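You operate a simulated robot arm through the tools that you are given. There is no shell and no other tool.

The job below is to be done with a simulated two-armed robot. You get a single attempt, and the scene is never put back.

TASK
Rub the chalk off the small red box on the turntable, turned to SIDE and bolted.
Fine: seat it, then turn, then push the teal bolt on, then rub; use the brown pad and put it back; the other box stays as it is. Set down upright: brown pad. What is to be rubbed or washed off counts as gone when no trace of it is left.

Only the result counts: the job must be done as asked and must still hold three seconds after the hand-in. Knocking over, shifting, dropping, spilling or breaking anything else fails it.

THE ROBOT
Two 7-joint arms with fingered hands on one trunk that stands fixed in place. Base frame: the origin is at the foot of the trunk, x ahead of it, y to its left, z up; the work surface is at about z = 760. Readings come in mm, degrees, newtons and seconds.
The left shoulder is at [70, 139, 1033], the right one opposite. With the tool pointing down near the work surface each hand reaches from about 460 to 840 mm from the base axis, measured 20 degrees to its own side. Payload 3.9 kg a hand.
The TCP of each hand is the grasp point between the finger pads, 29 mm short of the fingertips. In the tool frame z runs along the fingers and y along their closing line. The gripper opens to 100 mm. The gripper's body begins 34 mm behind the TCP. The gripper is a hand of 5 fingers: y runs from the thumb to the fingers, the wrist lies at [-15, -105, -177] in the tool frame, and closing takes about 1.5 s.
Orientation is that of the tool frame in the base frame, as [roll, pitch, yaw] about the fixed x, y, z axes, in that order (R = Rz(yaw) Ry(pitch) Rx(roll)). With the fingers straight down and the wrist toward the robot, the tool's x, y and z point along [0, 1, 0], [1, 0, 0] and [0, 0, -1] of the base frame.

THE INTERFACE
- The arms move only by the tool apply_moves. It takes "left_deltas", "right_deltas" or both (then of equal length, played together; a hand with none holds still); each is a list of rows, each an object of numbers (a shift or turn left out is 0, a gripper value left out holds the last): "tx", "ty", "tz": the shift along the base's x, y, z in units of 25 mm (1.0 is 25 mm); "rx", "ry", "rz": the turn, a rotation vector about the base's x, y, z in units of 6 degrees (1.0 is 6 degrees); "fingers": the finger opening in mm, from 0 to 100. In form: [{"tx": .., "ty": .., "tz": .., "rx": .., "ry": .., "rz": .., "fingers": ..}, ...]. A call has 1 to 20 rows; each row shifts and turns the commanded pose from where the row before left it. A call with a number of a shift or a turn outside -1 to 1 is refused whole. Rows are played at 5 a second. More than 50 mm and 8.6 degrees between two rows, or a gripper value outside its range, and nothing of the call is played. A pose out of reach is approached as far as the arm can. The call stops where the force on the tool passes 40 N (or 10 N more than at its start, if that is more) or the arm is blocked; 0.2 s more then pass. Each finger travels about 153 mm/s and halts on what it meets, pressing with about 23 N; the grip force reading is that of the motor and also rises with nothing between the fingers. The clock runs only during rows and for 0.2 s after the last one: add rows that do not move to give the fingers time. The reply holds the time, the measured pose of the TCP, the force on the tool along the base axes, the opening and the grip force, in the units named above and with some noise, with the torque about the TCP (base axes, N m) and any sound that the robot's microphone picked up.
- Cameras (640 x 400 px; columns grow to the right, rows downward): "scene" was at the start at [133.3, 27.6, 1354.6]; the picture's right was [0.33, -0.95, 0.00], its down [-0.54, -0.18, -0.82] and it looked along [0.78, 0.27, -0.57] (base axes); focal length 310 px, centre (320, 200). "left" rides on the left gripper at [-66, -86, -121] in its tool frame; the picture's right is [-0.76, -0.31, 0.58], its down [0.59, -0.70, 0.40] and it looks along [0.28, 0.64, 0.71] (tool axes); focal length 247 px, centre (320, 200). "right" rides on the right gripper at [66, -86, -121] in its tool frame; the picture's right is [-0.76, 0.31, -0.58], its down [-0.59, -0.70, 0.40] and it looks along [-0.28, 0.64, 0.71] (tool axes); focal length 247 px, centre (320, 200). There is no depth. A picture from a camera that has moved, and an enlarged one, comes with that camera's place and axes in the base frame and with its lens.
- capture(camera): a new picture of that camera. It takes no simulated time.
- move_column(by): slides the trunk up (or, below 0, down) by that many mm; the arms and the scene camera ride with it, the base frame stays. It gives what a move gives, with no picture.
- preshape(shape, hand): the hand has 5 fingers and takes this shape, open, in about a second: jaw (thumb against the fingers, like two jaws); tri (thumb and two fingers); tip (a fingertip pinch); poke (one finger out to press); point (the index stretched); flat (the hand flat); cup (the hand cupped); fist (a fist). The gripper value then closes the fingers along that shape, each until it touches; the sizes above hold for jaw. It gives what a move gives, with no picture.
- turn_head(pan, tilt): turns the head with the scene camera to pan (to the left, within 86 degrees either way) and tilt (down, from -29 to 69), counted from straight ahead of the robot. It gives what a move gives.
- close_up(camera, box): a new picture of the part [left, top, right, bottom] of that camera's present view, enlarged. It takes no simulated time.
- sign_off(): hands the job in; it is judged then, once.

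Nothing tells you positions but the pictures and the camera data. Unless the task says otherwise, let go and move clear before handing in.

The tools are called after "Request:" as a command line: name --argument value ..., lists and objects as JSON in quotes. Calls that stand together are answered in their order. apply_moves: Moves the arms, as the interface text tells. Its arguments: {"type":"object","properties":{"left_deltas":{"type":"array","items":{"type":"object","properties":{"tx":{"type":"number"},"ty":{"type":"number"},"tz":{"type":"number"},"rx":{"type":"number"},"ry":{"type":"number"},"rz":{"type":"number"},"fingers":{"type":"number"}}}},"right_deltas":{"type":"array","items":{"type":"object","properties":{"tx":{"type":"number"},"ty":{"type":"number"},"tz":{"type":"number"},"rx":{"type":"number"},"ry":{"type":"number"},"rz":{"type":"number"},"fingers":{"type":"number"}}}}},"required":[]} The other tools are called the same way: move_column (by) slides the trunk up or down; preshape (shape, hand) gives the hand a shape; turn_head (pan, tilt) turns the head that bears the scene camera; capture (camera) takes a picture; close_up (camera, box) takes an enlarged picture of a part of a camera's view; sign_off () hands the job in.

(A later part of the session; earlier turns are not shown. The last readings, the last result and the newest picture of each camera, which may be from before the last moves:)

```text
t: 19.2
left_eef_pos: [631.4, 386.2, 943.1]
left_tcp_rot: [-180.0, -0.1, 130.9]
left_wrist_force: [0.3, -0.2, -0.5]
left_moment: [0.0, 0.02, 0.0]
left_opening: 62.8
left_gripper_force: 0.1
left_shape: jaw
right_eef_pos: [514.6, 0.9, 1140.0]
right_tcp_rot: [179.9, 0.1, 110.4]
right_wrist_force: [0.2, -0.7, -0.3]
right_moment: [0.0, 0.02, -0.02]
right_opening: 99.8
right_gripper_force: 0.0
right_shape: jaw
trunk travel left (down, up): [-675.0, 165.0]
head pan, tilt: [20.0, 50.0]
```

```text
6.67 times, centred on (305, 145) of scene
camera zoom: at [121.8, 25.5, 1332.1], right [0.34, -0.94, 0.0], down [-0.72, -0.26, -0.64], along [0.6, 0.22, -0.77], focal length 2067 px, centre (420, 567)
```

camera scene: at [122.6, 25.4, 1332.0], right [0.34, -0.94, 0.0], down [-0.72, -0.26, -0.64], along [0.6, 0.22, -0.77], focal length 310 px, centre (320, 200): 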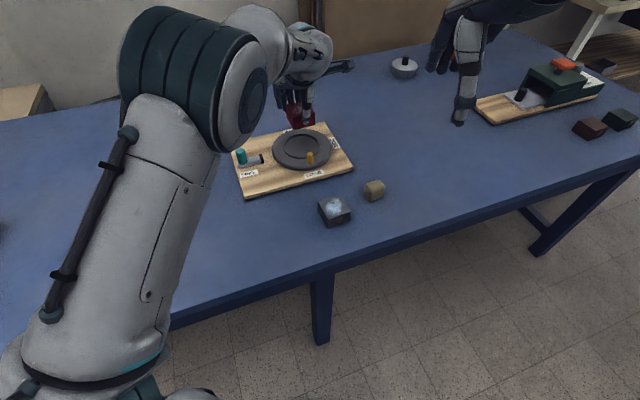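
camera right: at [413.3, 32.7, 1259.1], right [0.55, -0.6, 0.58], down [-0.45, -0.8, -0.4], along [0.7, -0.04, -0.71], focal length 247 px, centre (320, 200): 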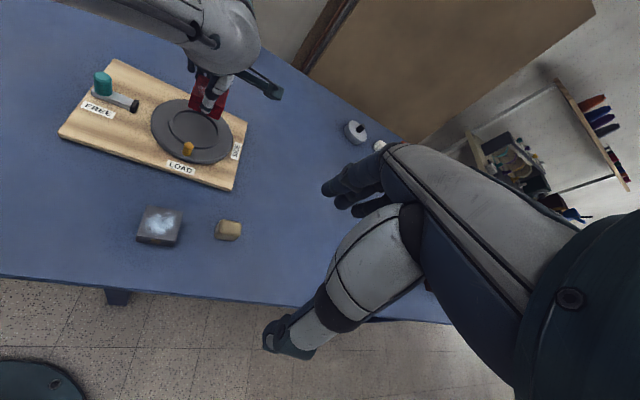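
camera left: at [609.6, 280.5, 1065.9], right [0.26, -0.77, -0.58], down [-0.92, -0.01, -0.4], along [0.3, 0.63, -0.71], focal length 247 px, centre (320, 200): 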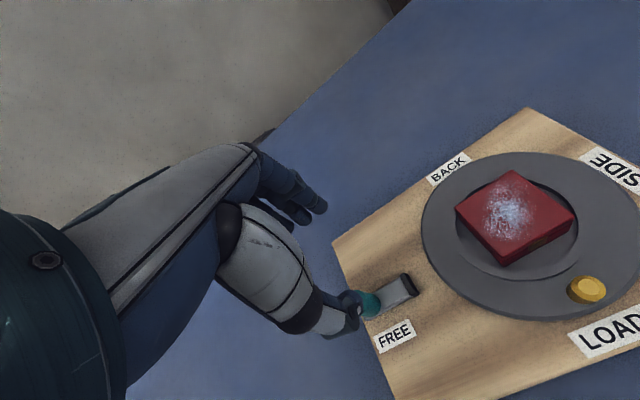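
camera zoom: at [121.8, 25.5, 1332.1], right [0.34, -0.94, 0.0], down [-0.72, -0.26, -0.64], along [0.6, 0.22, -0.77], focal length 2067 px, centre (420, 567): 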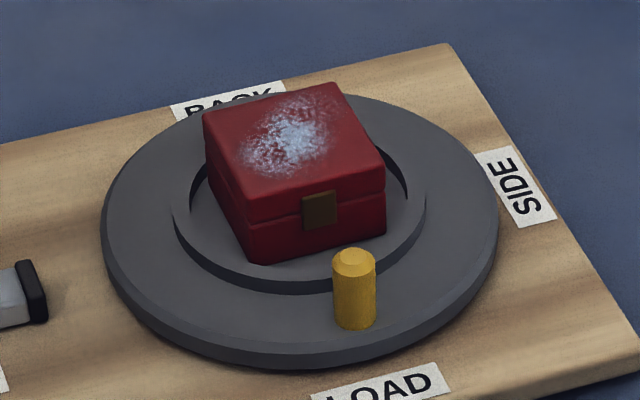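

The box is seated inside the ring, aligned with its clasp toward LOAD. For the peg and bolt I want a single pushing finger, so I'll shape the left hand as "poke" in free space and inspect it.

Request:
preshape --shape "poke" --hand "left"

Request:
capture --camera "left"

Request:
capture --camera "scene"

Request:
close_up --camera "scene" --box '[200, 20, 320, 120]'

Request:
capture --camera "right"

```text
t: 20.1
left_eef_pos: [631.8, 384.8, 943.7]
left_tcp_rot: [-180.0, 0.1, 130.9]
left_wrist_force: [0.3, -0.1, 0.2]
left_moment: [-0.03, 0.01, -0.01]
left_opening: 0.2
left_gripper_force: 0.1
left_shape: poke
right_eef_pos: [514.5, -0.8, 1138.4]
right_tcp_rot: [179.9, 0.0, 110.4]
right_wrist_force: [0.2, -0.1, -0.1]
right_moment: [-0.02, -0.03, 0.01]
right_opening: 99.4
right_gripper_force: 0.0
right_shape: jaw
trunk travel left (down, up): [-675.0, 165.0]
head pan, tilt: [20.0, 50.0]
```

```text
taken
camera left: at [610.0, 280.0, 1065.7], right [0.26, -0.77, -0.58], down [-0.92, -0.01, -0.4], along [0.3, 0.63, -0.71], focal length 247 px, centre (320, 200)
```

left: 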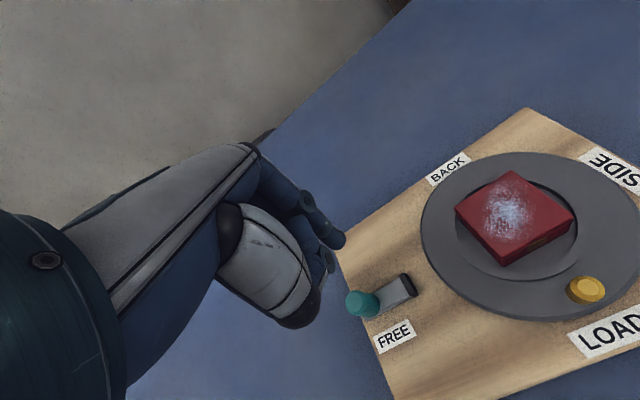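

```text
taken
camera scene: at [122.2, 25.2, 1332.0], right [0.34, -0.94, 0.0], down [-0.72, -0.26, -0.64], along [0.6, 0.22, -0.77], focal length 310 px, centre (320, 200)
```

scene: 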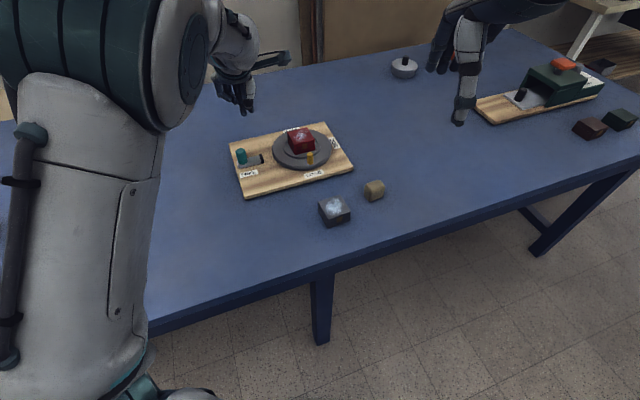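

```text
4.00 times, centred on (260, 70) of scene
camera zoom: at [122.2, 25.2, 1332.0], right [0.34, -0.94, 0.0], down [-0.72, -0.26, -0.64], along [0.6, 0.22, -0.77], focal length 1240 px, centre (560, 720)
```

zoom: 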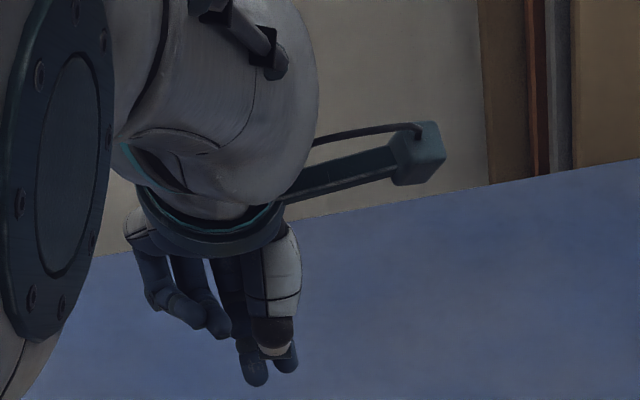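

```text
taken
camera right: at [412.9, 32.6, 1259.2], right [0.55, -0.6, 0.58], down [-0.45, -0.8, -0.4], along [0.7, -0.04, -0.71], focal length 247 px, centre (320, 200)
```

right: 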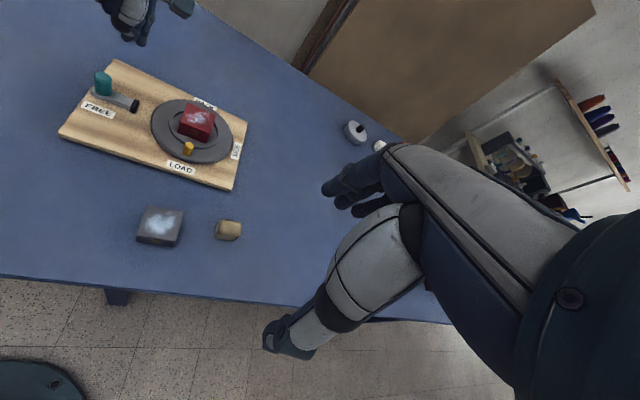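

Request:
close_up --camera "left" --box '[230, 140, 390, 340]'

Request:
close_up --camera "scene" --box '[210, 60, 290, 120]'

Request:
close_up --camera "right" --box '[90, 0, 210, 75]'

```text
2.00 times, centred on (310, 240) of left
camera zoom: at [610.0, 280.0, 1065.7], right [0.26, -0.77, -0.58], down [-0.92, -0.01, -0.4], along [0.3, 0.63, -0.71], focal length 494 px, centre (340, 120)
```

zoom: 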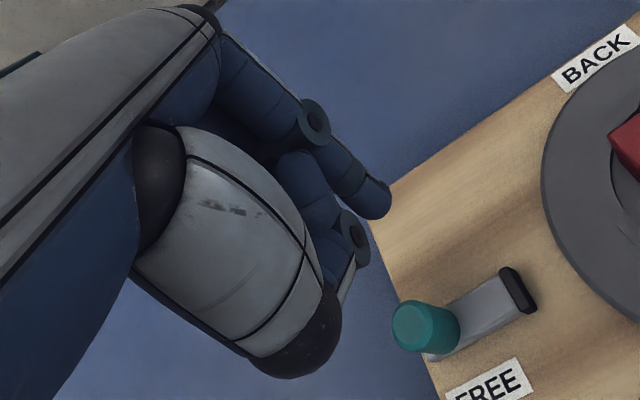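

```text
6.67 times, centred on (250, 90) of scene
camera zoom: at [122.2, 25.2, 1332.0], right [0.34, -0.94, 0.0], down [-0.72, -0.26, -0.64], along [0.6, 0.22, -0.77], focal length 2067 px, centre (787, 933)
```

zoom: 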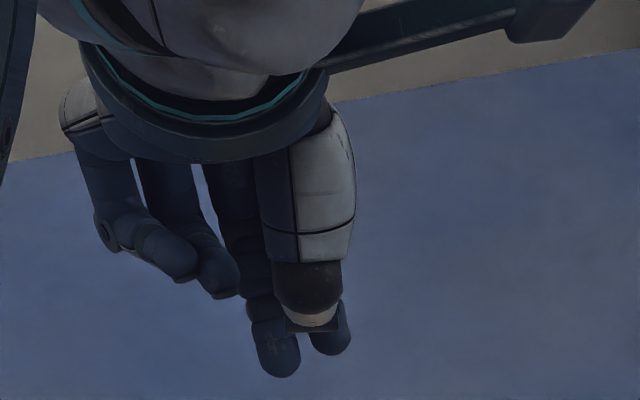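

```text
5.33 times, centred on (150, 38) of right
camera zoom: at [412.9, 32.6, 1259.2], right [0.55, -0.6, 0.58], down [-0.45, -0.8, -0.4], along [0.7, -0.04, -0.71], focal length 1317 px, centre (1227, 1067)
```

zoom: 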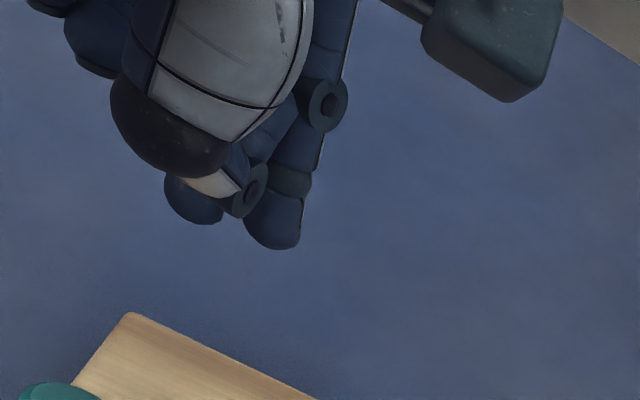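

In "poke", two fingertips extend to about 30 mm below the TCP, almost on its axis. I'll bring them beside the peg on the trailing side, hold above peg height and check.

Request:
apply_moves --left_deltas '[{"ty": -0.772, "tz": -0.2}, {"ty": -0.772, "tz": -0.4}, {"ty": -0.772, "tz": -0.6}, {"ty": -0.772, "tz": -0.6}, {"ty": -0.772, "tz": -0.6}, {"ty": -0.772, "tz": -0.55}, {}, {}]'

Request:
capture --camera "left"

Request:
close_up --camera "scene" --box '[230, 90, 350, 190]'

Request:
close_up --camera "right" --box '[90, 70, 250, 190]'

```text
t: 21.9
left_eef_pos: [631.3, 274.6, 869.7]
left_tcp_rot: [-179.4, 0.8, 131.7]
left_wrist_force: [-0.9, -0.5, 0.5]
left_moment: [-0.03, -0.01, 0.04]
left_opening: 0.0
left_gripper_force: 0.0
left_shape: poke
right_eef_pos: [514.8, -0.7, 1139.4]
right_tcp_rot: [180.0, 0.1, 110.4]
right_wrist_force: [-0.3, -0.5, 0.9]
right_moment: [0.04, 0.01, 0.03]
right_opening: 99.7
right_gripper_force: 0.1
right_shape: jaw
trunk travel left (down, up): [-675.0, 165.0]
head pan, tilt: [20.0, 50.0]
```

```text
taken
camera left: at [611.4, 171.1, 992.8], right [0.27, -0.78, -0.56], down [-0.92, -0.03, -0.4], along [0.29, 0.62, -0.72], focal length 247 px, centre (320, 200)
```

left: 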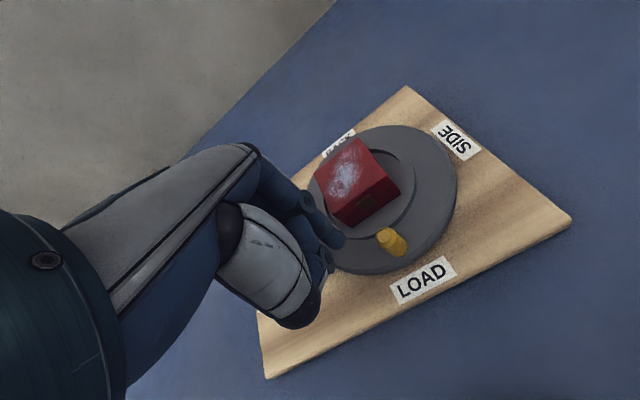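

```text
4.00 times, centred on (290, 140) of scene
camera zoom: at [122.3, 25.0, 1332.0], right [0.34, -0.94, 0.0], down [-0.72, -0.26, -0.64], along [0.6, 0.22, -0.77], focal length 1240 px, centre (440, 440)
```

zoom: 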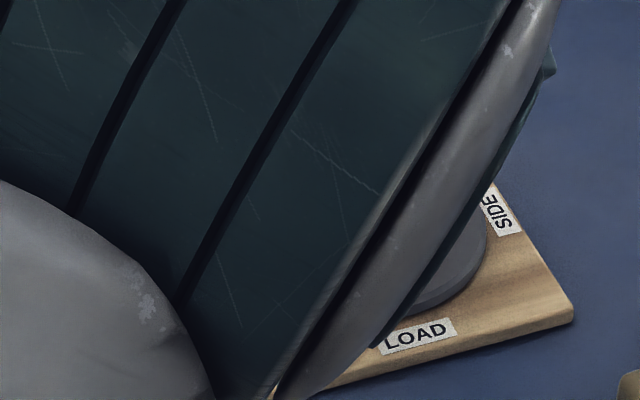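

```text
3.33 times, centred on (170, 130) of right
camera zoom: at [413.0, 32.4, 1259.2], right [0.55, -0.6, 0.58], down [-0.45, -0.8, -0.4], along [0.7, -0.04, -0.71], focal length 823 px, centre (820, 433)
```

zoom: 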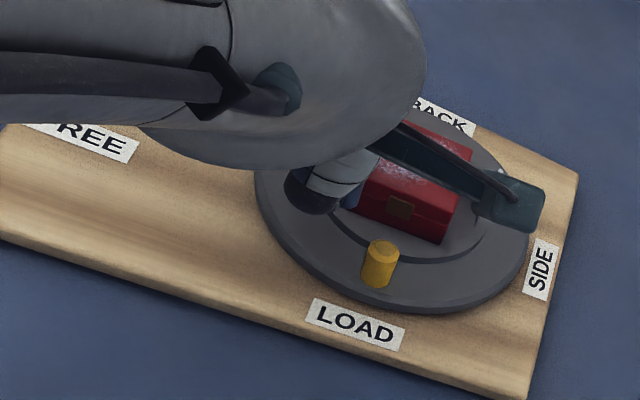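

The pose is about 5 mm short of the command, so I'll let it settle to see whether that is lag or a limit.

Request:
apply_moves --left_deltas '[{}, {}, {}]'

```text
t: 22.7
left_eef_pos: [631.7, 276.1, 867.8]
left_tcp_rot: [-179.4, 0.6, 131.7]
left_wrist_force: [0.5, 0.3, 0.3]
left_moment: [-0.01, -0.01, 0.02]
left_opening: 0.0
left_gripper_force: 0.0
left_shape: poke
right_eef_pos: [516.1, -0.3, 1141.1]
right_tcp_rot: [179.9, -0.1, 110.4]
right_wrist_force: [0.0, 1.1, 0.2]
right_moment: [0.0, 0.04, 0.0]
right_opening: 99.8
right_gripper_force: 0.2
right_shape: jaw
trunk travel left (down, up): [-675.0, 165.0]
head pan, tilt: [20.0, 50.0]
```

Request:
capture --camera "scene"

Request:
capture --camera "right"

```text
taken
camera scene: at [122.1, 25.2, 1332.0], right [0.34, -0.94, 0.0], down [-0.72, -0.26, -0.64], along [0.6, 0.22, -0.77], focal length 310 px, centre (320, 200)
```

scene: 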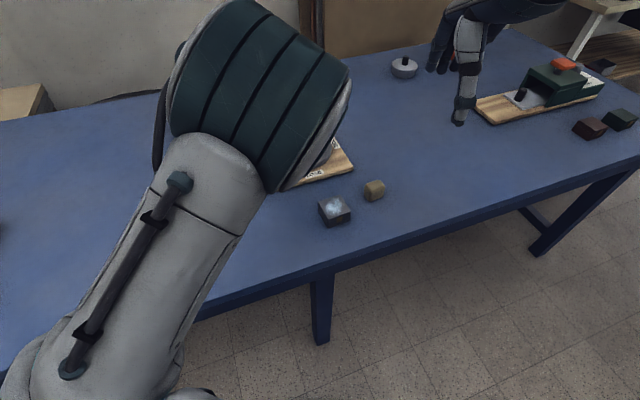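

```text
taken
camera right: at [412.9, 32.6, 1259.2], right [0.55, -0.6, 0.58], down [-0.45, -0.8, -0.4], along [0.7, -0.04, -0.71], focal length 247 px, centre (320, 200)
```

right: 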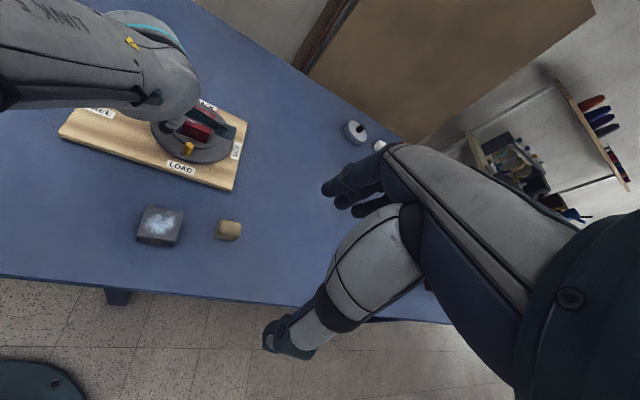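

Yaw 131° seems to sit near a wrist limit here. I'll rotate back toward a more natural yaw of about 110° while slightly raised, then recheck.

Request:
apply_moves --left_deltas '[{"tz": 0.4, "rz": -0.4}, {"tz": 0.4, "rz": -0.5}, {"rz": -0.6}, {"rz": -0.6}, {"rz": -0.6}, {"rz": -0.6}, {}, {}]'

Request:
capture --camera "left"

Request:
capture --camera "scene"

```text
t: 24.5
left_eef_pos: [632.0, 269.5, 890.5]
left_tcp_rot: [-180.0, 0.0, 111.0]
left_wrist_force: [-0.5, -0.5, 0.0]
left_moment: [0.0, 0.0, 0.0]
left_opening: 0.2
left_gripper_force: 0.0
left_shape: poke
right_eef_pos: [514.3, -0.7, 1139.0]
right_tcp_rot: [180.0, 0.1, 110.3]
right_wrist_force: [0.6, -0.3, 0.2]
right_moment: [0.01, 0.02, 0.02]
right_opening: 99.9
right_gripper_force: 0.0
right_shape: jaw
trunk travel left (down, up): [-675.0, 165.0]
head pan, tilt: [20.0, 50.0]
```

```text
taken
camera left: at [575.6, 178.6, 1012.5], right [-0.02, -0.82, -0.58], down [-0.87, 0.3, -0.4], along [0.5, 0.49, -0.71], focal length 247 px, centre (320, 200)
```

left: 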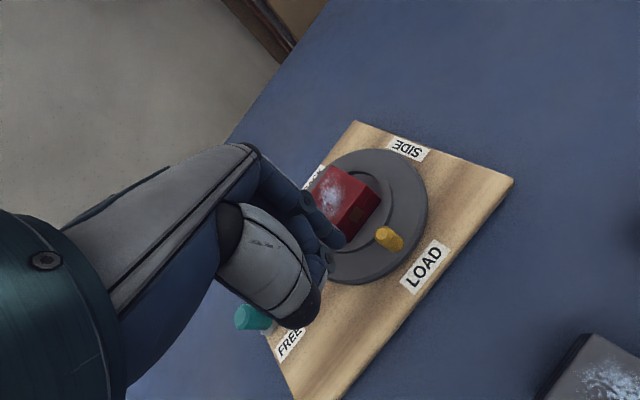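

```text
taken
camera scene: at [122.2, 25.5, 1332.0], right [0.34, -0.94, 0.0], down [-0.72, -0.26, -0.64], along [0.6, 0.22, -0.77], focal length 310 px, centre (320, 200)
```

scene: 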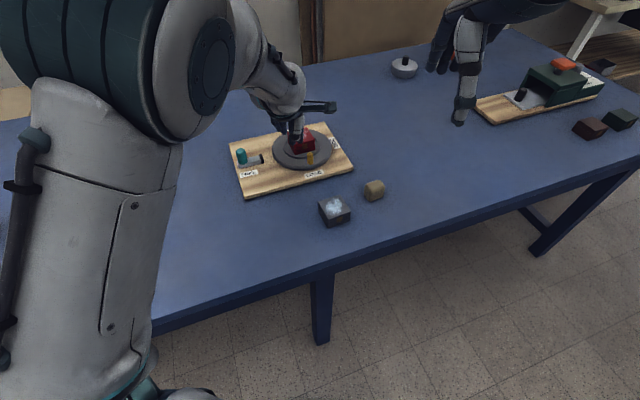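

The pose is accurate now. I'll descend beside the peg so the tips stay about 12 mm above the disc.

Request:
apply_moves --left_deltas '[{"tz": -0.6}, {"tz": -0.6}, {"tz": -0.5}, {"tz": -0.4}, {"tz": -0.2}, {}, {}]'

Request:
capture --camera "left"

Request:
close_up --camera "scene" --box '[240, 90, 360, 190]'

Request:
close_up --camera "right" --box '[110, 70, 270, 190]'

```text
t: 26.1
left_eef_pos: [633.5, 269.3, 832.6]
left_tcp_rot: [-180.0, 0.0, 111.1]
left_wrist_force: [-0.4, 0.0, -0.1]
left_moment: [0.02, -0.01, 0.03]
left_opening: 0.0
left_gripper_force: 0.1
left_shape: poke
right_eef_pos: [514.6, -0.1, 1139.9]
right_tcp_rot: [179.9, 0.0, 110.4]
right_wrist_force: [-0.3, 0.2, 1.0]
right_moment: [-0.02, -0.03, 0.0]
right_opening: 99.6
right_gripper_force: 0.2
right_shape: jaw
trunk travel left (down, up): [-675.0, 165.0]
head pan, tilt: [20.0, 50.0]
```

```text
taken
camera left: at [575.9, 178.4, 954.4], right [-0.02, -0.82, -0.58], down [-0.87, 0.3, -0.4], along [0.5, 0.49, -0.71], focal length 247 px, centre (320, 200)
```

left: 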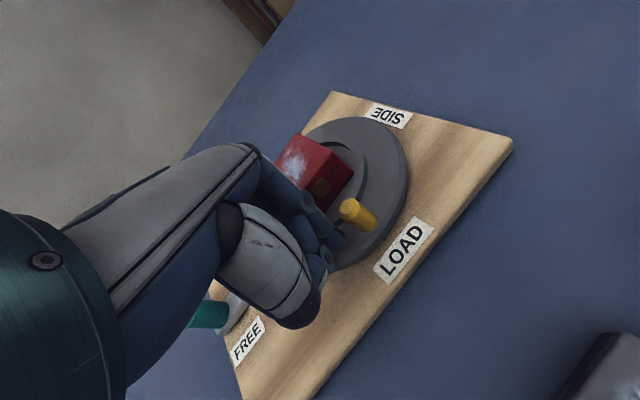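

```text
4.00 times, centred on (300, 140) of scene
camera zoom: at [122.2, 25.2, 1332.0], right [0.34, -0.94, 0.0], down [-0.72, -0.26, -0.64], along [0.6, 0.22, -0.77], focal length 1240 px, centre (400, 440)
```

zoom: 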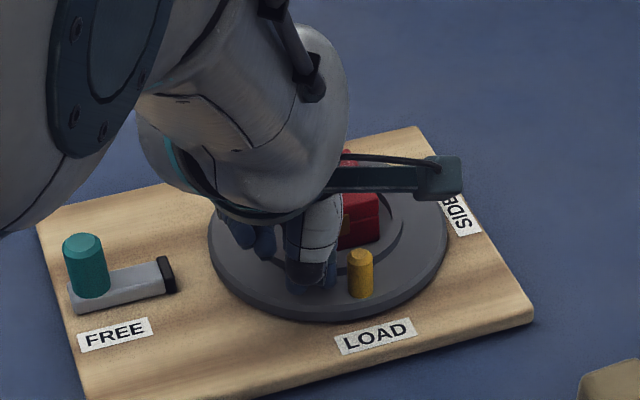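

```text
3.33 times, centred on (190, 130) of right
camera zoom: at [412.9, 32.6, 1259.2], right [0.55, -0.6, 0.58], down [-0.45, -0.8, -0.4], along [0.7, -0.04, -0.71], focal length 823 px, centre (753, 433)
```

zoom: 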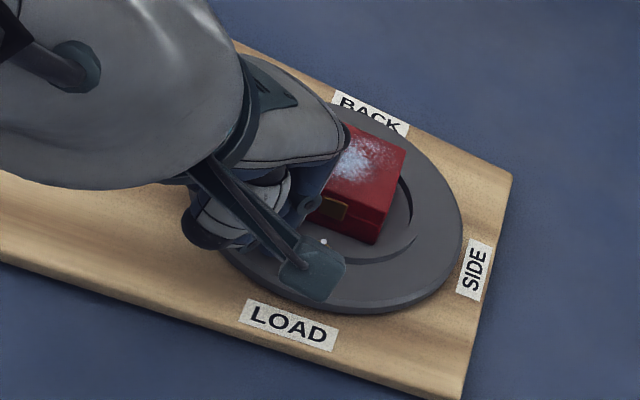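

Request:
close_up --camera "left" --box '[260, 140, 420, 290]'

Request:
close_up --camera "scene" --box '[285, 135, 335, 175]'

```text
2.67 times, centred on (340, 215) of left
camera zoom: at [575.9, 178.4, 954.4], right [-0.02, -0.82, -0.58], down [-0.87, 0.3, -0.4], along [0.5, 0.49, -0.71], focal length 659 px, centre (267, 160)
```

zoom: 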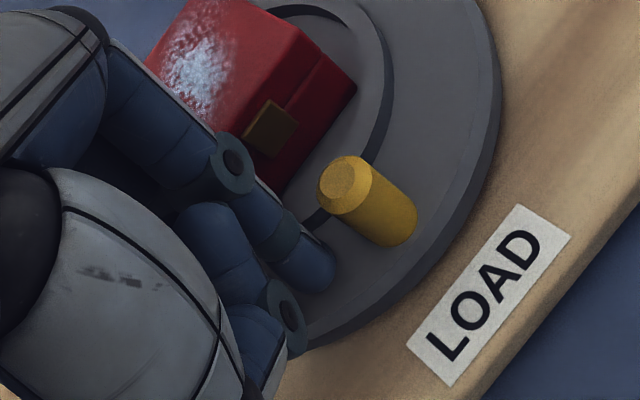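

```text
10.00 times, centred on (310, 155) of scene
camera zoom: at [122.2, 25.2, 1332.0], right [0.34, -0.94, 0.0], down [-0.72, -0.26, -0.64], along [0.6, 0.22, -0.77], focal length 3101 px, centre (420, 650)
```

zoom: 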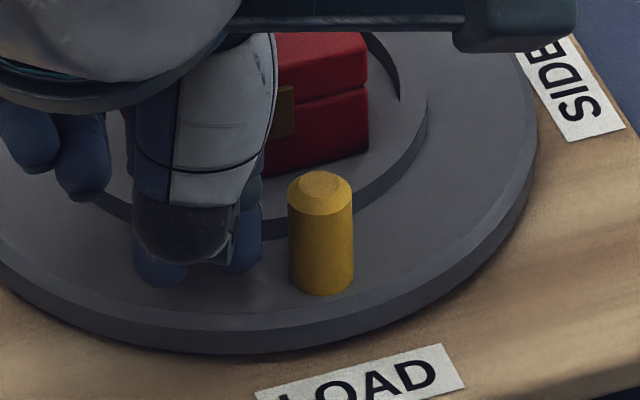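

The fingertip is about 6 mm from the peg on its trailing side. I'll push along the first part of the arc slowly and check.

Request:
apply_moves --left_deltas '[{"tx": 0.108, "ty": -0.06}, {"tx": 0.108, "ty": -0.06}, {"tx": 0.118, "ty": -0.192}, {"tx": 0.118, "ty": -0.192}, {"tx": 0.156, "ty": -0.178}, {"tx": 0.156, "ty": -0.178}, {}]'

Request:
close_up --camera "left" --box '[260, 140, 420, 290]'

Request:
close_up --camera "scene" --box '[260, 115, 360, 190]'

```text
t: 27.7
left_eef_pos: [651.2, 248.3, 833.4]
left_tcp_rot: [180.0, 0.0, 110.9]
left_wrist_force: [0.2, 0.3, -0.1]
left_moment: [0.02, 0.0, -0.02]
left_opening: 0.0
left_gripper_force: 0.1
left_shape: poke
right_eef_pos: [514.5, 0.3, 1140.4]
right_tcp_rot: [179.9, 0.0, 110.4]
right_wrist_force: [-0.1, 0.7, 0.6]
right_moment: [0.0, 0.01, 0.0]
right_opening: 100.0
right_gripper_force: 0.0
right_shape: jaw
trunk travel left (down, up): [-675.0, 165.0]
head pan, tilt: [20.0, 50.0]
```

```text
2.67 times, centred on (340, 215) of left
camera zoom: at [595.0, 156.9, 954.8], right [-0.02, -0.82, -0.58], down [-0.87, 0.3, -0.4], along [0.5, 0.49, -0.71], focal length 659 px, centre (267, 160)
```

zoom: 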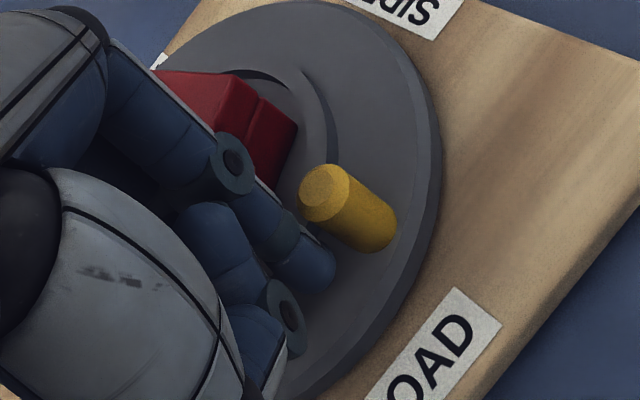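

```text
5.33 times, centred on (310, 152) of scene
camera zoom: at [122.0, 25.3, 1332.0], right [0.34, -0.94, 0.0], down [-0.72, -0.26, -0.64], along [0.6, 0.22, -0.77], focal length 1654 px, centre (373, 453)
```

zoom: 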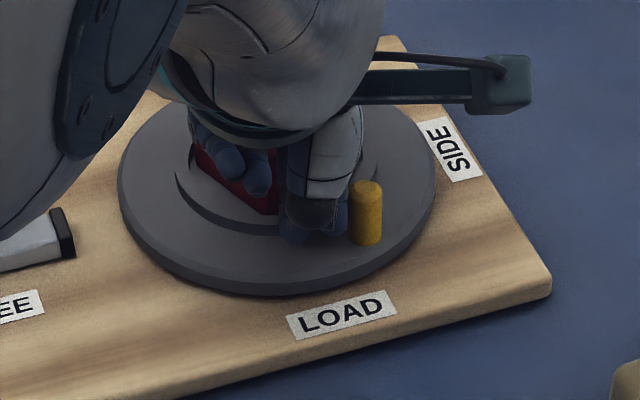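

The turntable is following smoothly, rotated about 20° so far with no load on the hand. I'll continue the arc, slightly higher and 2 mm further out.

Request:
apply_moves --left_deltas '[{"tx": 0.186, "ty": -0.186, "tz": 0.08}, {"tx": 0.186, "ty": -0.186, "tz": 0.04}, {"tx": 0.206, "ty": -0.114}, {"tx": 0.206, "ty": -0.114}, {"tx": 0.226, "ty": -0.076}, {"tx": 0.226, "ty": -0.076}, {}]'

Request:
close_up --camera "left" --box '[260, 140, 420, 290]'

Request:
close_up --camera "scene" --box '[260, 115, 360, 190]'

Request:
close_up --camera "right" --box '[110, 70, 270, 190]'

```text
t: 29.3
left_eef_pos: [683.5, 228.3, 836.8]
left_tcp_rot: [180.0, 0.0, 111.0]
left_wrist_force: [0.4, -0.3, -0.1]
left_moment: [-0.03, -0.01, -0.02]
left_opening: 0.2
left_gripper_force: 0.1
left_shape: poke
right_eef_pos: [515.1, 0.8, 1140.1]
right_tcp_rot: [179.9, 0.0, 110.5]
right_wrist_force: [-0.3, 1.1, 0.2]
right_moment: [-0.01, -0.03, 0.02]
right_opening: 100.1
right_gripper_force: 0.1
right_shape: jaw
trunk travel left (down, up): [-675.0, 165.0]
head pan, tilt: [20.0, 50.0]
```

```text
2.67 times, centred on (340, 215) of left
camera zoom: at [626.0, 137.6, 957.7], right [-0.02, -0.82, -0.58], down [-0.87, 0.3, -0.4], along [0.5, 0.49, -0.71], focal length 659 px, centre (267, 160)
```

zoom: 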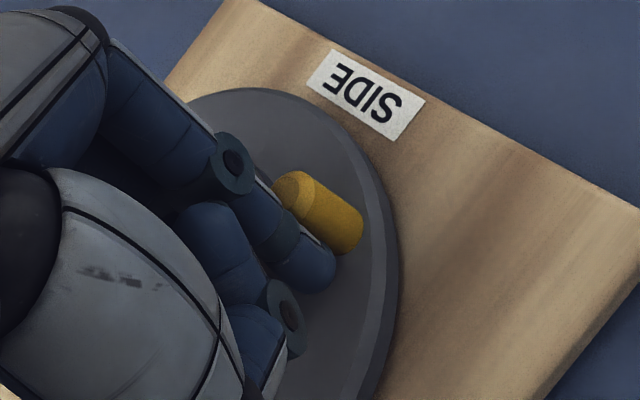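

```text
5.33 times, centred on (310, 152) of scene
camera zoom: at [122.1, 25.3, 1332.0], right [0.34, -0.94, 0.0], down [-0.72, -0.26, -0.64], along [0.6, 0.22, -0.77], focal length 1654 px, centre (373, 453)
```

zoom: 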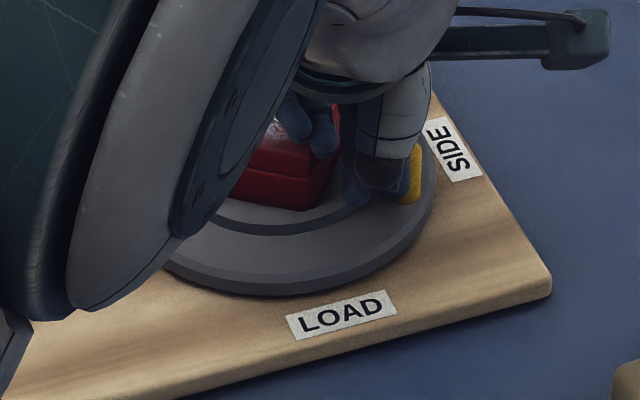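

```text
3.33 times, centred on (190, 130) of right
camera zoom: at [412.8, 32.6, 1259.2], right [0.55, -0.6, 0.58], down [-0.45, -0.8, -0.4], along [0.7, -0.04, -0.71], focal length 823 px, centre (753, 433)
```

zoom: 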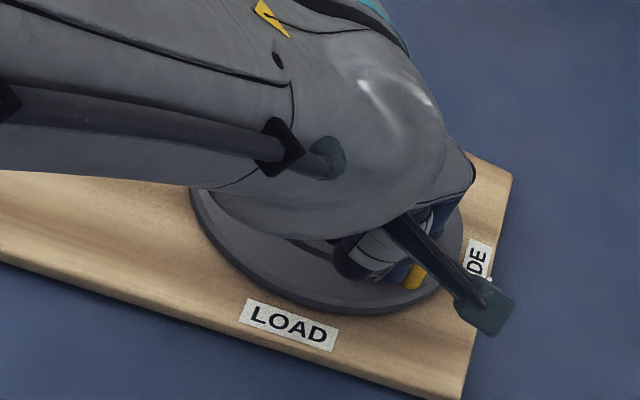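

The turn is past halfway and the forces are still near zero. I'll continue to about 300°.

Request:
apply_moves --left_deltas '[{"tx": 0.234, "ty": -0.036}, {"tx": 0.234, "ty": -0.036}, {"tx": 0.238, "ty": 0.006}, {"tx": 0.238, "ty": 0.006}, {}]'

Request:
close_up --camera "left" --box '[260, 140, 420, 290]'

Request:
close_up --camera "scene" --box '[260, 115, 360, 190]'

```text
t: 30.5
left_eef_pos: [705.1, 227.4, 834.6]
left_tcp_rot: [179.9, 0.0, 111.0]
left_wrist_force: [-0.1, 0.0, -0.2]
left_moment: [-0.03, 0.0, 0.02]
left_opening: 0.0
left_gripper_force: 0.0
left_shape: poke
right_eef_pos: [515.5, -0.4, 1141.0]
right_tcp_rot: [179.9, 0.0, 110.4]
right_wrist_force: [0.3, -0.5, 1.0]
right_moment: [0.0, 0.01, 0.0]
right_opening: 99.7
right_gripper_force: 0.3
right_shape: jaw
trunk travel left (down, up): [-675.0, 165.0]
head pan, tilt: [20.0, 50.0]
```

```text
2.67 times, centred on (340, 215) of left
camera zoom: at [649.3, 136.4, 958.0], right [-0.01, -0.82, -0.58], down [-0.87, 0.3, -0.4], along [0.5, 0.49, -0.71], focal length 659 px, centre (267, 160)
```

zoom: 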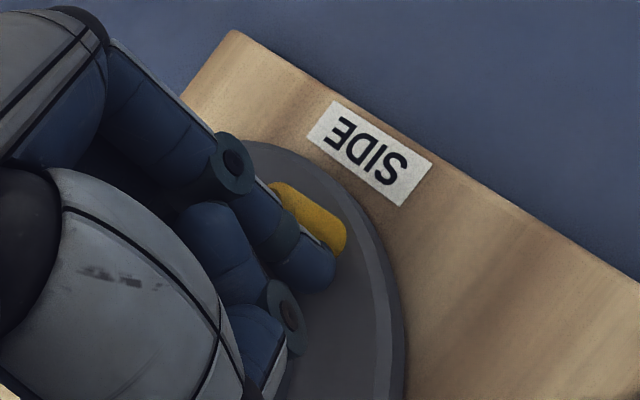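

```text
5.33 times, centred on (310, 152) of scene
camera zoom: at [122.0, 25.2, 1332.1], right [0.34, -0.94, 0.0], down [-0.72, -0.26, -0.64], along [0.6, 0.22, -0.77], focal length 1654 px, centre (373, 453)
```

zoom: 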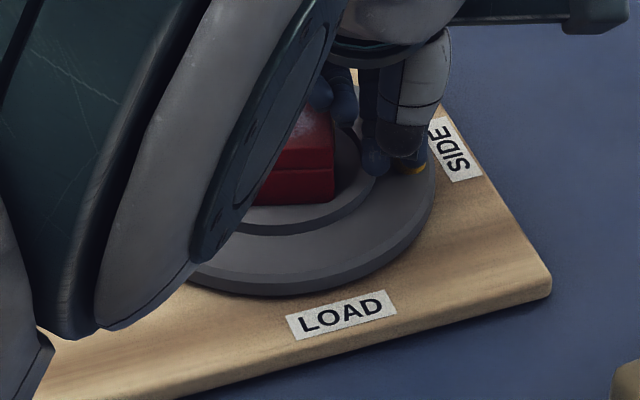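

Request:
apply_moves --left_deltas '[{"tx": 0.23, "ty": 0.046}, {"tx": 0.23, "ty": 0.046}, {"tx": 0.15, "ty": 0.05}, {}]'

Request:
close_up --camera "left" --box '[240, 130, 440, 290]'

Request:
close_up --camera "scene" --box '[260, 115, 360, 190]'

Request:
close_up --camera "right" --box '[110, 70, 270, 190]'

```text
t: 31.5
left_eef_pos: [721.0, 230.6, 837.1]
left_tcp_rot: [179.9, 0.1, 111.1]
left_wrist_force: [-1.6, 1.0, 0.3]
left_moment: [0.02, -0.03, 0.04]
left_opening: 0.0
left_gripper_force: 0.0
left_shape: poke
right_eef_pos: [515.3, 0.6, 1139.7]
right_tcp_rot: [179.9, 0.0, 110.4]
right_wrist_force: [0.0, 0.5, 0.1]
right_moment: [-0.04, 0.01, 0.01]
right_opening: 99.6
right_gripper_force: 0.1
right_shape: jaw
trunk travel left (down, up): [-675.0, 165.0]
head pan, tilt: [20.0, 50.0]
```

```text
2.50 times, centred on (340, 210) of left
camera zoom: at [664.9, 139.9, 958.2], right [-0.01, -0.82, -0.58], down [-0.87, 0.3, -0.4], along [0.5, 0.49, -0.71], focal length 617 px, centre (270, 175)
```

zoom: 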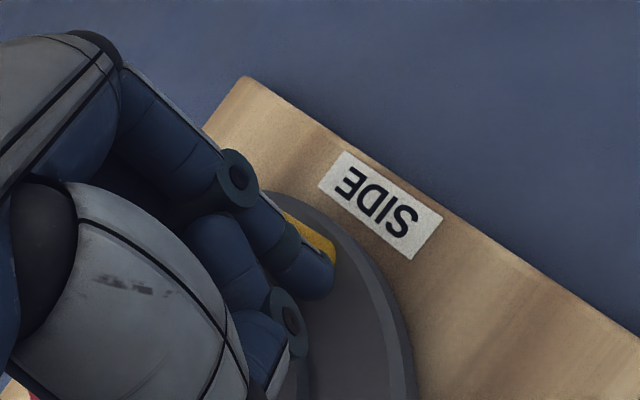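

```text
5.33 times, centred on (310, 152) of scene
camera zoom: at [121.9, 25.3, 1332.1], right [0.34, -0.94, 0.0], down [-0.72, -0.26, -0.64], along [0.6, 0.22, -0.77], focal length 1654 px, centre (373, 453)
```

zoom: 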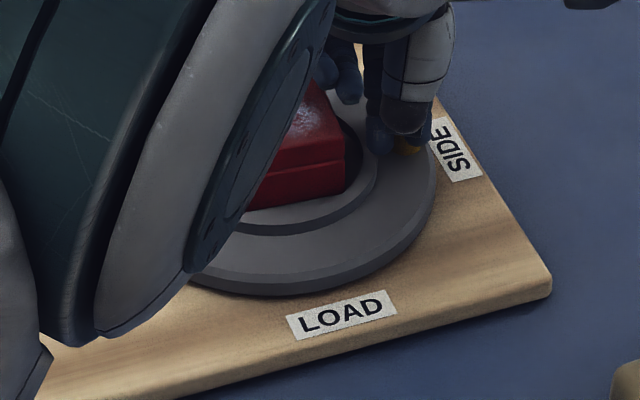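

```text
3.33 times, centred on (190, 130) of right
camera zoom: at [412.7, 32.7, 1259.3], right [0.55, -0.6, 0.58], down [-0.45, -0.8, -0.4], along [0.7, -0.04, -0.71], focal length 823 px, centre (753, 433)
```

zoom: 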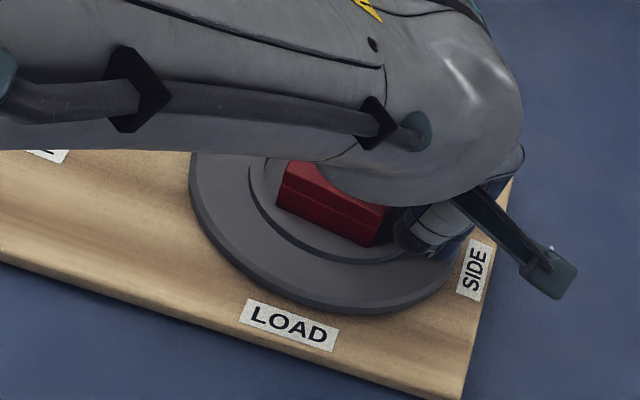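

The box is rotated about 84°, so roughly 6° remain. I'll push a little more.

Request:
apply_moves --left_deltas '[{"tx": 0.1, "ty": 0.07}, {"tx": 0.1, "ty": 0.07}, {}, {}]'

Request:
close_up --camera "scene" --box '[260, 115, 360, 190]'

Request:
close_up --camera "right" --box '[110, 70, 270, 190]'

```text
t: 32.5
left_eef_pos: [726.0, 234.6, 836.4]
left_tcp_rot: [180.0, 0.0, 111.0]
left_wrist_force: [-0.4, 1.4, 0.4]
left_moment: [0.03, -0.04, 0.04]
left_opening: 0.1
left_gripper_force: 0.0
left_shape: poke
right_eef_pos: [514.5, 0.3, 1140.1]
right_tcp_rot: [179.9, 0.0, 110.4]
right_wrist_force: [0.2, -0.1, 0.3]
right_moment: [-0.01, 0.02, 0.0]
right_opening: 99.6
right_gripper_force: 0.1
right_shape: jaw
trunk travel left (down, up): [-675.0, 165.0]
head pan, tilt: [20.0, 50.0]
```

```text
5.33 times, centred on (310, 152) of scene
camera zoom: at [121.9, 25.4, 1332.1], right [0.34, -0.94, 0.0], down [-0.72, -0.26, -0.64], along [0.6, 0.22, -0.77], focal length 1654 px, centre (373, 453)
```

zoom: 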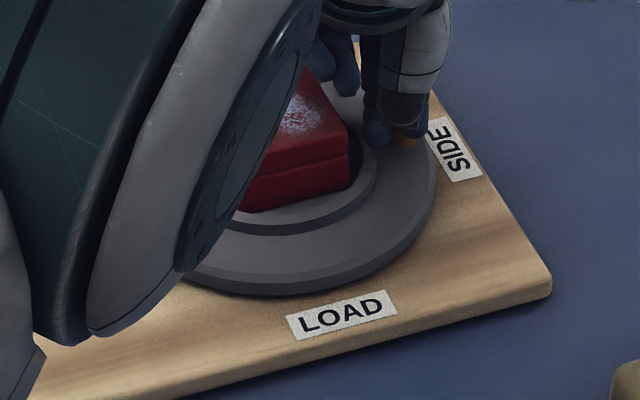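

```text
3.33 times, centred on (190, 130) of right
camera zoom: at [412.7, 32.8, 1259.3], right [0.55, -0.6, 0.58], down [-0.45, -0.8, -0.4], along [0.7, -0.04, -0.71], focal length 823 px, centre (753, 433)
```

zoom: 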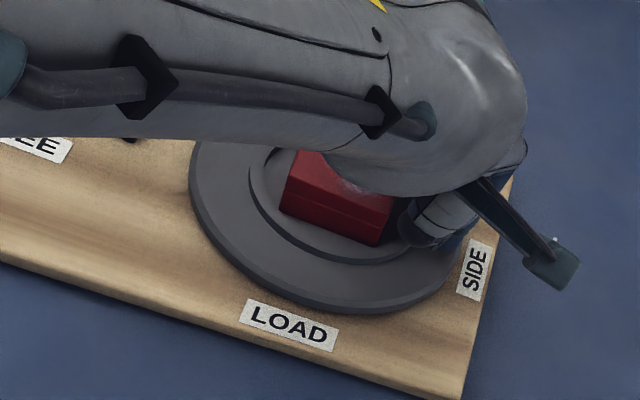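

The box angle now matches a full quarter turn. I'll back the finger off the way it came, raise it and check the peg against the SIDE label.

Request:
apply_moves --left_deltas '[{"tx": -0.2, "ty": -0.2}, {"tx": -0.2, "ty": -0.2}, {"tz": 0.5}, {"tz": 0.8}, {"tz": 0.9}, {"tz": 0.9}, {"tz": 0.6, "tx": -0.5, "ty": 0.5}, {"tx": -0.8, "ty": 0.8}, {"tx": -0.8, "ty": 0.8}, {"tx": -0.8, "ty": 0.8}, {"tx": -0.8, "ty": 0.8}, {"tx": -0.6, "ty": 0.8}, {}, {}]'

Request:
capture --camera "left"

Request:
close_up --camera "scene" --box '[220, 100, 380, 200]'

Request:
close_up --camera "right" --box '[50, 50, 270, 200]'

```text
t: 35.5
left_eef_pos: [608.4, 336.4, 929.3]
left_tcp_rot: [180.0, -0.1, 111.1]
left_wrist_force: [-0.4, 0.0, -0.2]
left_moment: [-0.03, -0.02, 0.01]
left_opening: 0.0
left_gripper_force: 0.1
left_shape: poke
right_eef_pos: [514.3, 0.3, 1139.8]
right_tcp_rot: [179.9, 0.0, 110.4]
right_wrist_force: [0.0, -0.1, -0.1]
right_moment: [0.0, 0.02, 0.03]
right_opening: 100.0
right_gripper_force: 0.0
right_shape: jaw
trunk travel left (down, up): [-675.0, 165.0]
head pan, tilt: [20.0, 50.0]
```

```text
taken
camera left: at [552.3, 245.9, 1049.8], right [-0.02, -0.82, -0.58], down [-0.87, 0.3, -0.4], along [0.5, 0.49, -0.71], focal length 247 px, centre (320, 200)
```

left: 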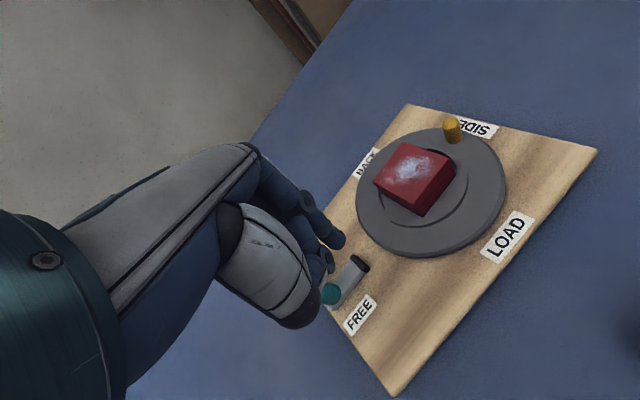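

```text
4.00 times, centred on (300, 150) of scene
camera zoom: at [121.9, 25.5, 1332.1], right [0.34, -0.94, 0.0], down [-0.72, -0.26, -0.64], along [0.6, 0.22, -0.77], focal length 1240 px, centre (400, 400)
```

zoom: 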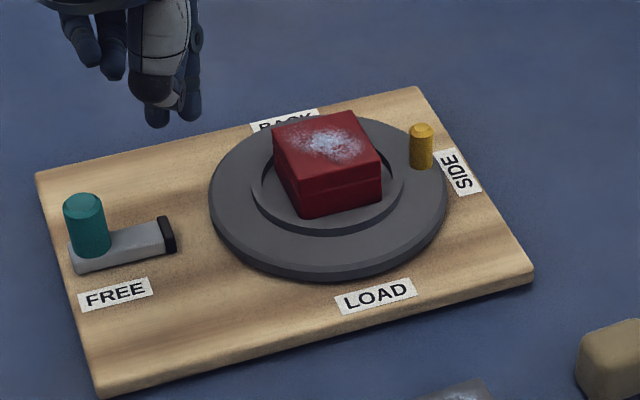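

```text
2.67 times, centred on (160, 125) of right
camera zoom: at [412.7, 32.9, 1259.3], right [0.55, -0.6, 0.58], down [-0.45, -0.8, -0.4], along [0.7, -0.04, -0.71], focal length 659 px, centre (747, 400)
```

zoom: 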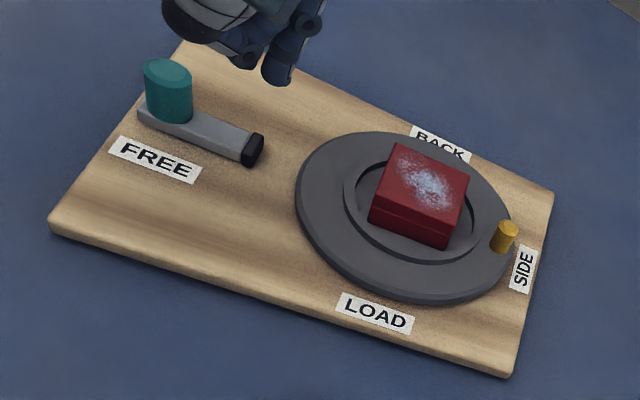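

The peg is at SIDE (about 90.5° turned). Next is the bolt: the teal knob is near (599, 408), top about z 829, and its bar points toward the disc with about 30 mm to go. I'll put the finger behind the knob.

Request:
apply_moves --left_deltas '[{"tx": -0.283, "ty": 0.805}, {"tx": -0.283, "ty": 0.805}, {"tx": -0.283, "ty": 0.805}, {"tx": -0.283, "ty": 0.805}, {"tx": -0.283, "ty": 0.805}, {"tz": -0.6}, {"tz": -0.7}, {"tz": -0.6}, {}, {}]'

Request:
capture --camera "left"

Request:
close_up --camera "scene" --box '[190, 90, 310, 190]'

Request:
close_up --camera "right" --box '[30, 30, 190, 150]'

```text
t: 37.7
left_eef_pos: [572.8, 436.7, 881.2]
left_tcp_rot: [-180.0, -0.1, 111.0]
left_wrist_force: [1.1, 0.7, 0.2]
left_moment: [-0.04, 0.04, -0.02]
left_opening: 0.2
left_gripper_force: 0.1
left_shape: poke
right_eef_pos: [515.5, -0.5, 1139.4]
right_tcp_rot: [179.9, 0.0, 110.4]
right_wrist_force: [0.1, -0.3, -0.4]
right_moment: [-0.01, 0.01, -0.02]
right_opening: 99.7
right_gripper_force: 0.1
right_shape: jaw
trunk travel left (down, up): [-675.0, 165.0]
head pan, tilt: [20.0, 50.0]
```

```text
taken
camera left: at [516.4, 346.1, 1002.7], right [-0.02, -0.82, -0.58], down [-0.87, 0.3, -0.4], along [0.5, 0.49, -0.71], focal length 247 px, centre (320, 200)
```

left: 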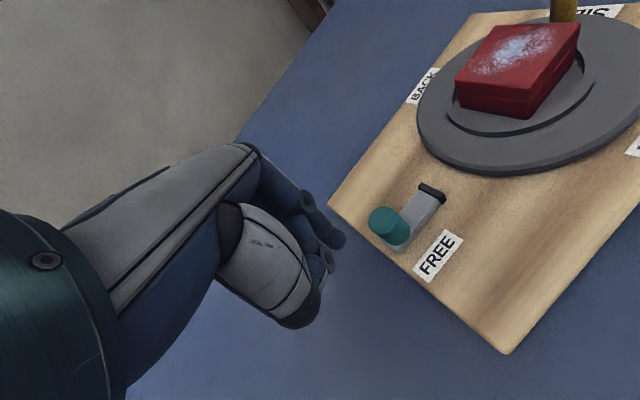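

```text
4.00 times, centred on (250, 140) of scene
camera zoom: at [122.2, 25.4, 1332.0], right [0.34, -0.94, 0.0], down [-0.72, -0.26, -0.64], along [0.6, 0.22, -0.77], focal length 1240 px, centre (600, 440)
```

zoom: 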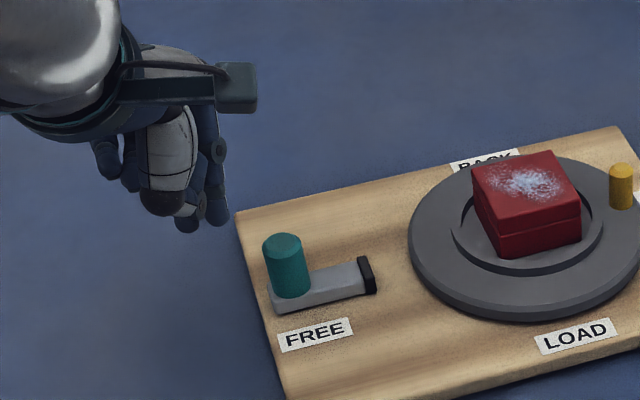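

```text
3.33 times, centred on (110, 90) of right
camera zoom: at [412.9, 32.7, 1259.2], right [0.55, -0.6, 0.58], down [-0.45, -0.8, -0.4], along [0.7, -0.04, -0.71], focal length 823 px, centre (1020, 567)
```

zoom: 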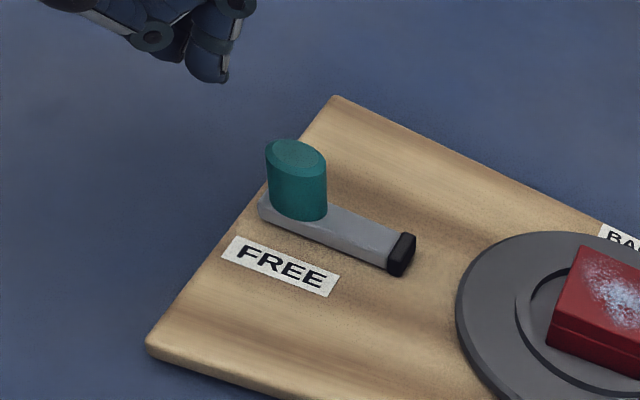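

Request:
apply_moves --left_deltas '[{"tz": -0.6}, {"tz": -0.7}, {"tz": -0.6}, {}, {}]'

Request:
close_up --camera "left" --box '[260, 120, 460, 280]'

Request:
close_up --camera "scene" --box '[200, 110, 300, 185]'

Request:
close_up --camera "right" --box '[30, 30, 190, 150]'

```text
t: 38.9
left_eef_pos: [574.0, 437.3, 834.4]
left_tcp_rot: [179.9, 0.0, 111.0]
left_wrist_force: [0.3, -0.3, -0.4]
left_moment: [0.01, 0.02, -0.01]
left_opening: 0.1
left_gripper_force: 0.0
left_shape: poke
right_eef_pos: [514.3, 0.3, 1141.1]
right_tcp_rot: [179.9, 0.0, 110.4]
right_wrist_force: [-0.3, -0.9, 0.5]
right_moment: [0.02, -0.01, -0.01]
right_opening: 99.8
right_gripper_force: 0.0
right_shape: jaw
trunk travel left (down, up): [-675.0, 165.0]
head pan, tilt: [20.0, 50.0]
```

```text
2.50 times, centred on (360, 200) of left
camera zoom: at [516.8, 345.9, 955.2], right [-0.02, -0.82, -0.58], down [-0.87, 0.3, -0.4], along [0.5, 0.49, -0.71], focal length 617 px, centre (220, 200)
```

zoom: 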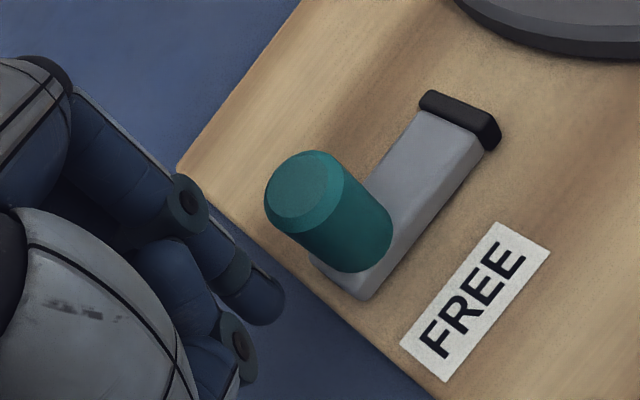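

```text
5.33 times, centred on (250, 148) of scene
camera zoom: at [122.2, 25.3, 1332.0], right [0.34, -0.94, 0.0], down [-0.72, -0.26, -0.64], along [0.6, 0.22, -0.77], focal length 1654 px, centre (693, 480)
```

zoom: 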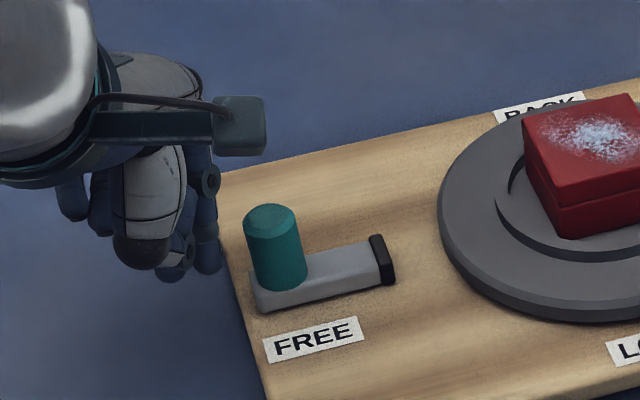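

```text
3.33 times, centred on (110, 90) of right
camera zoom: at [413.0, 32.7, 1259.2], right [0.55, -0.6, 0.58], down [-0.45, -0.8, -0.4], along [0.7, -0.04, -0.71], focal length 823 px, centre (1020, 567)
```

zoom: 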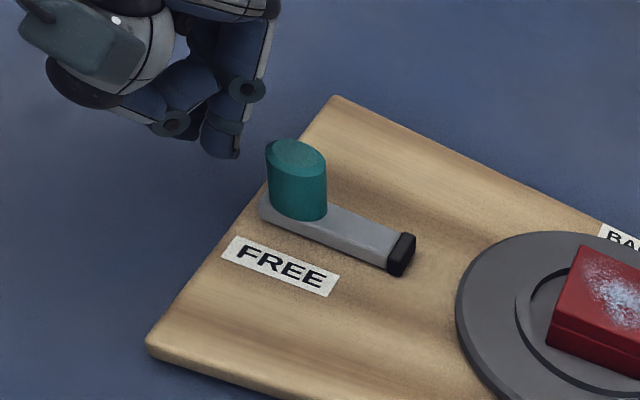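

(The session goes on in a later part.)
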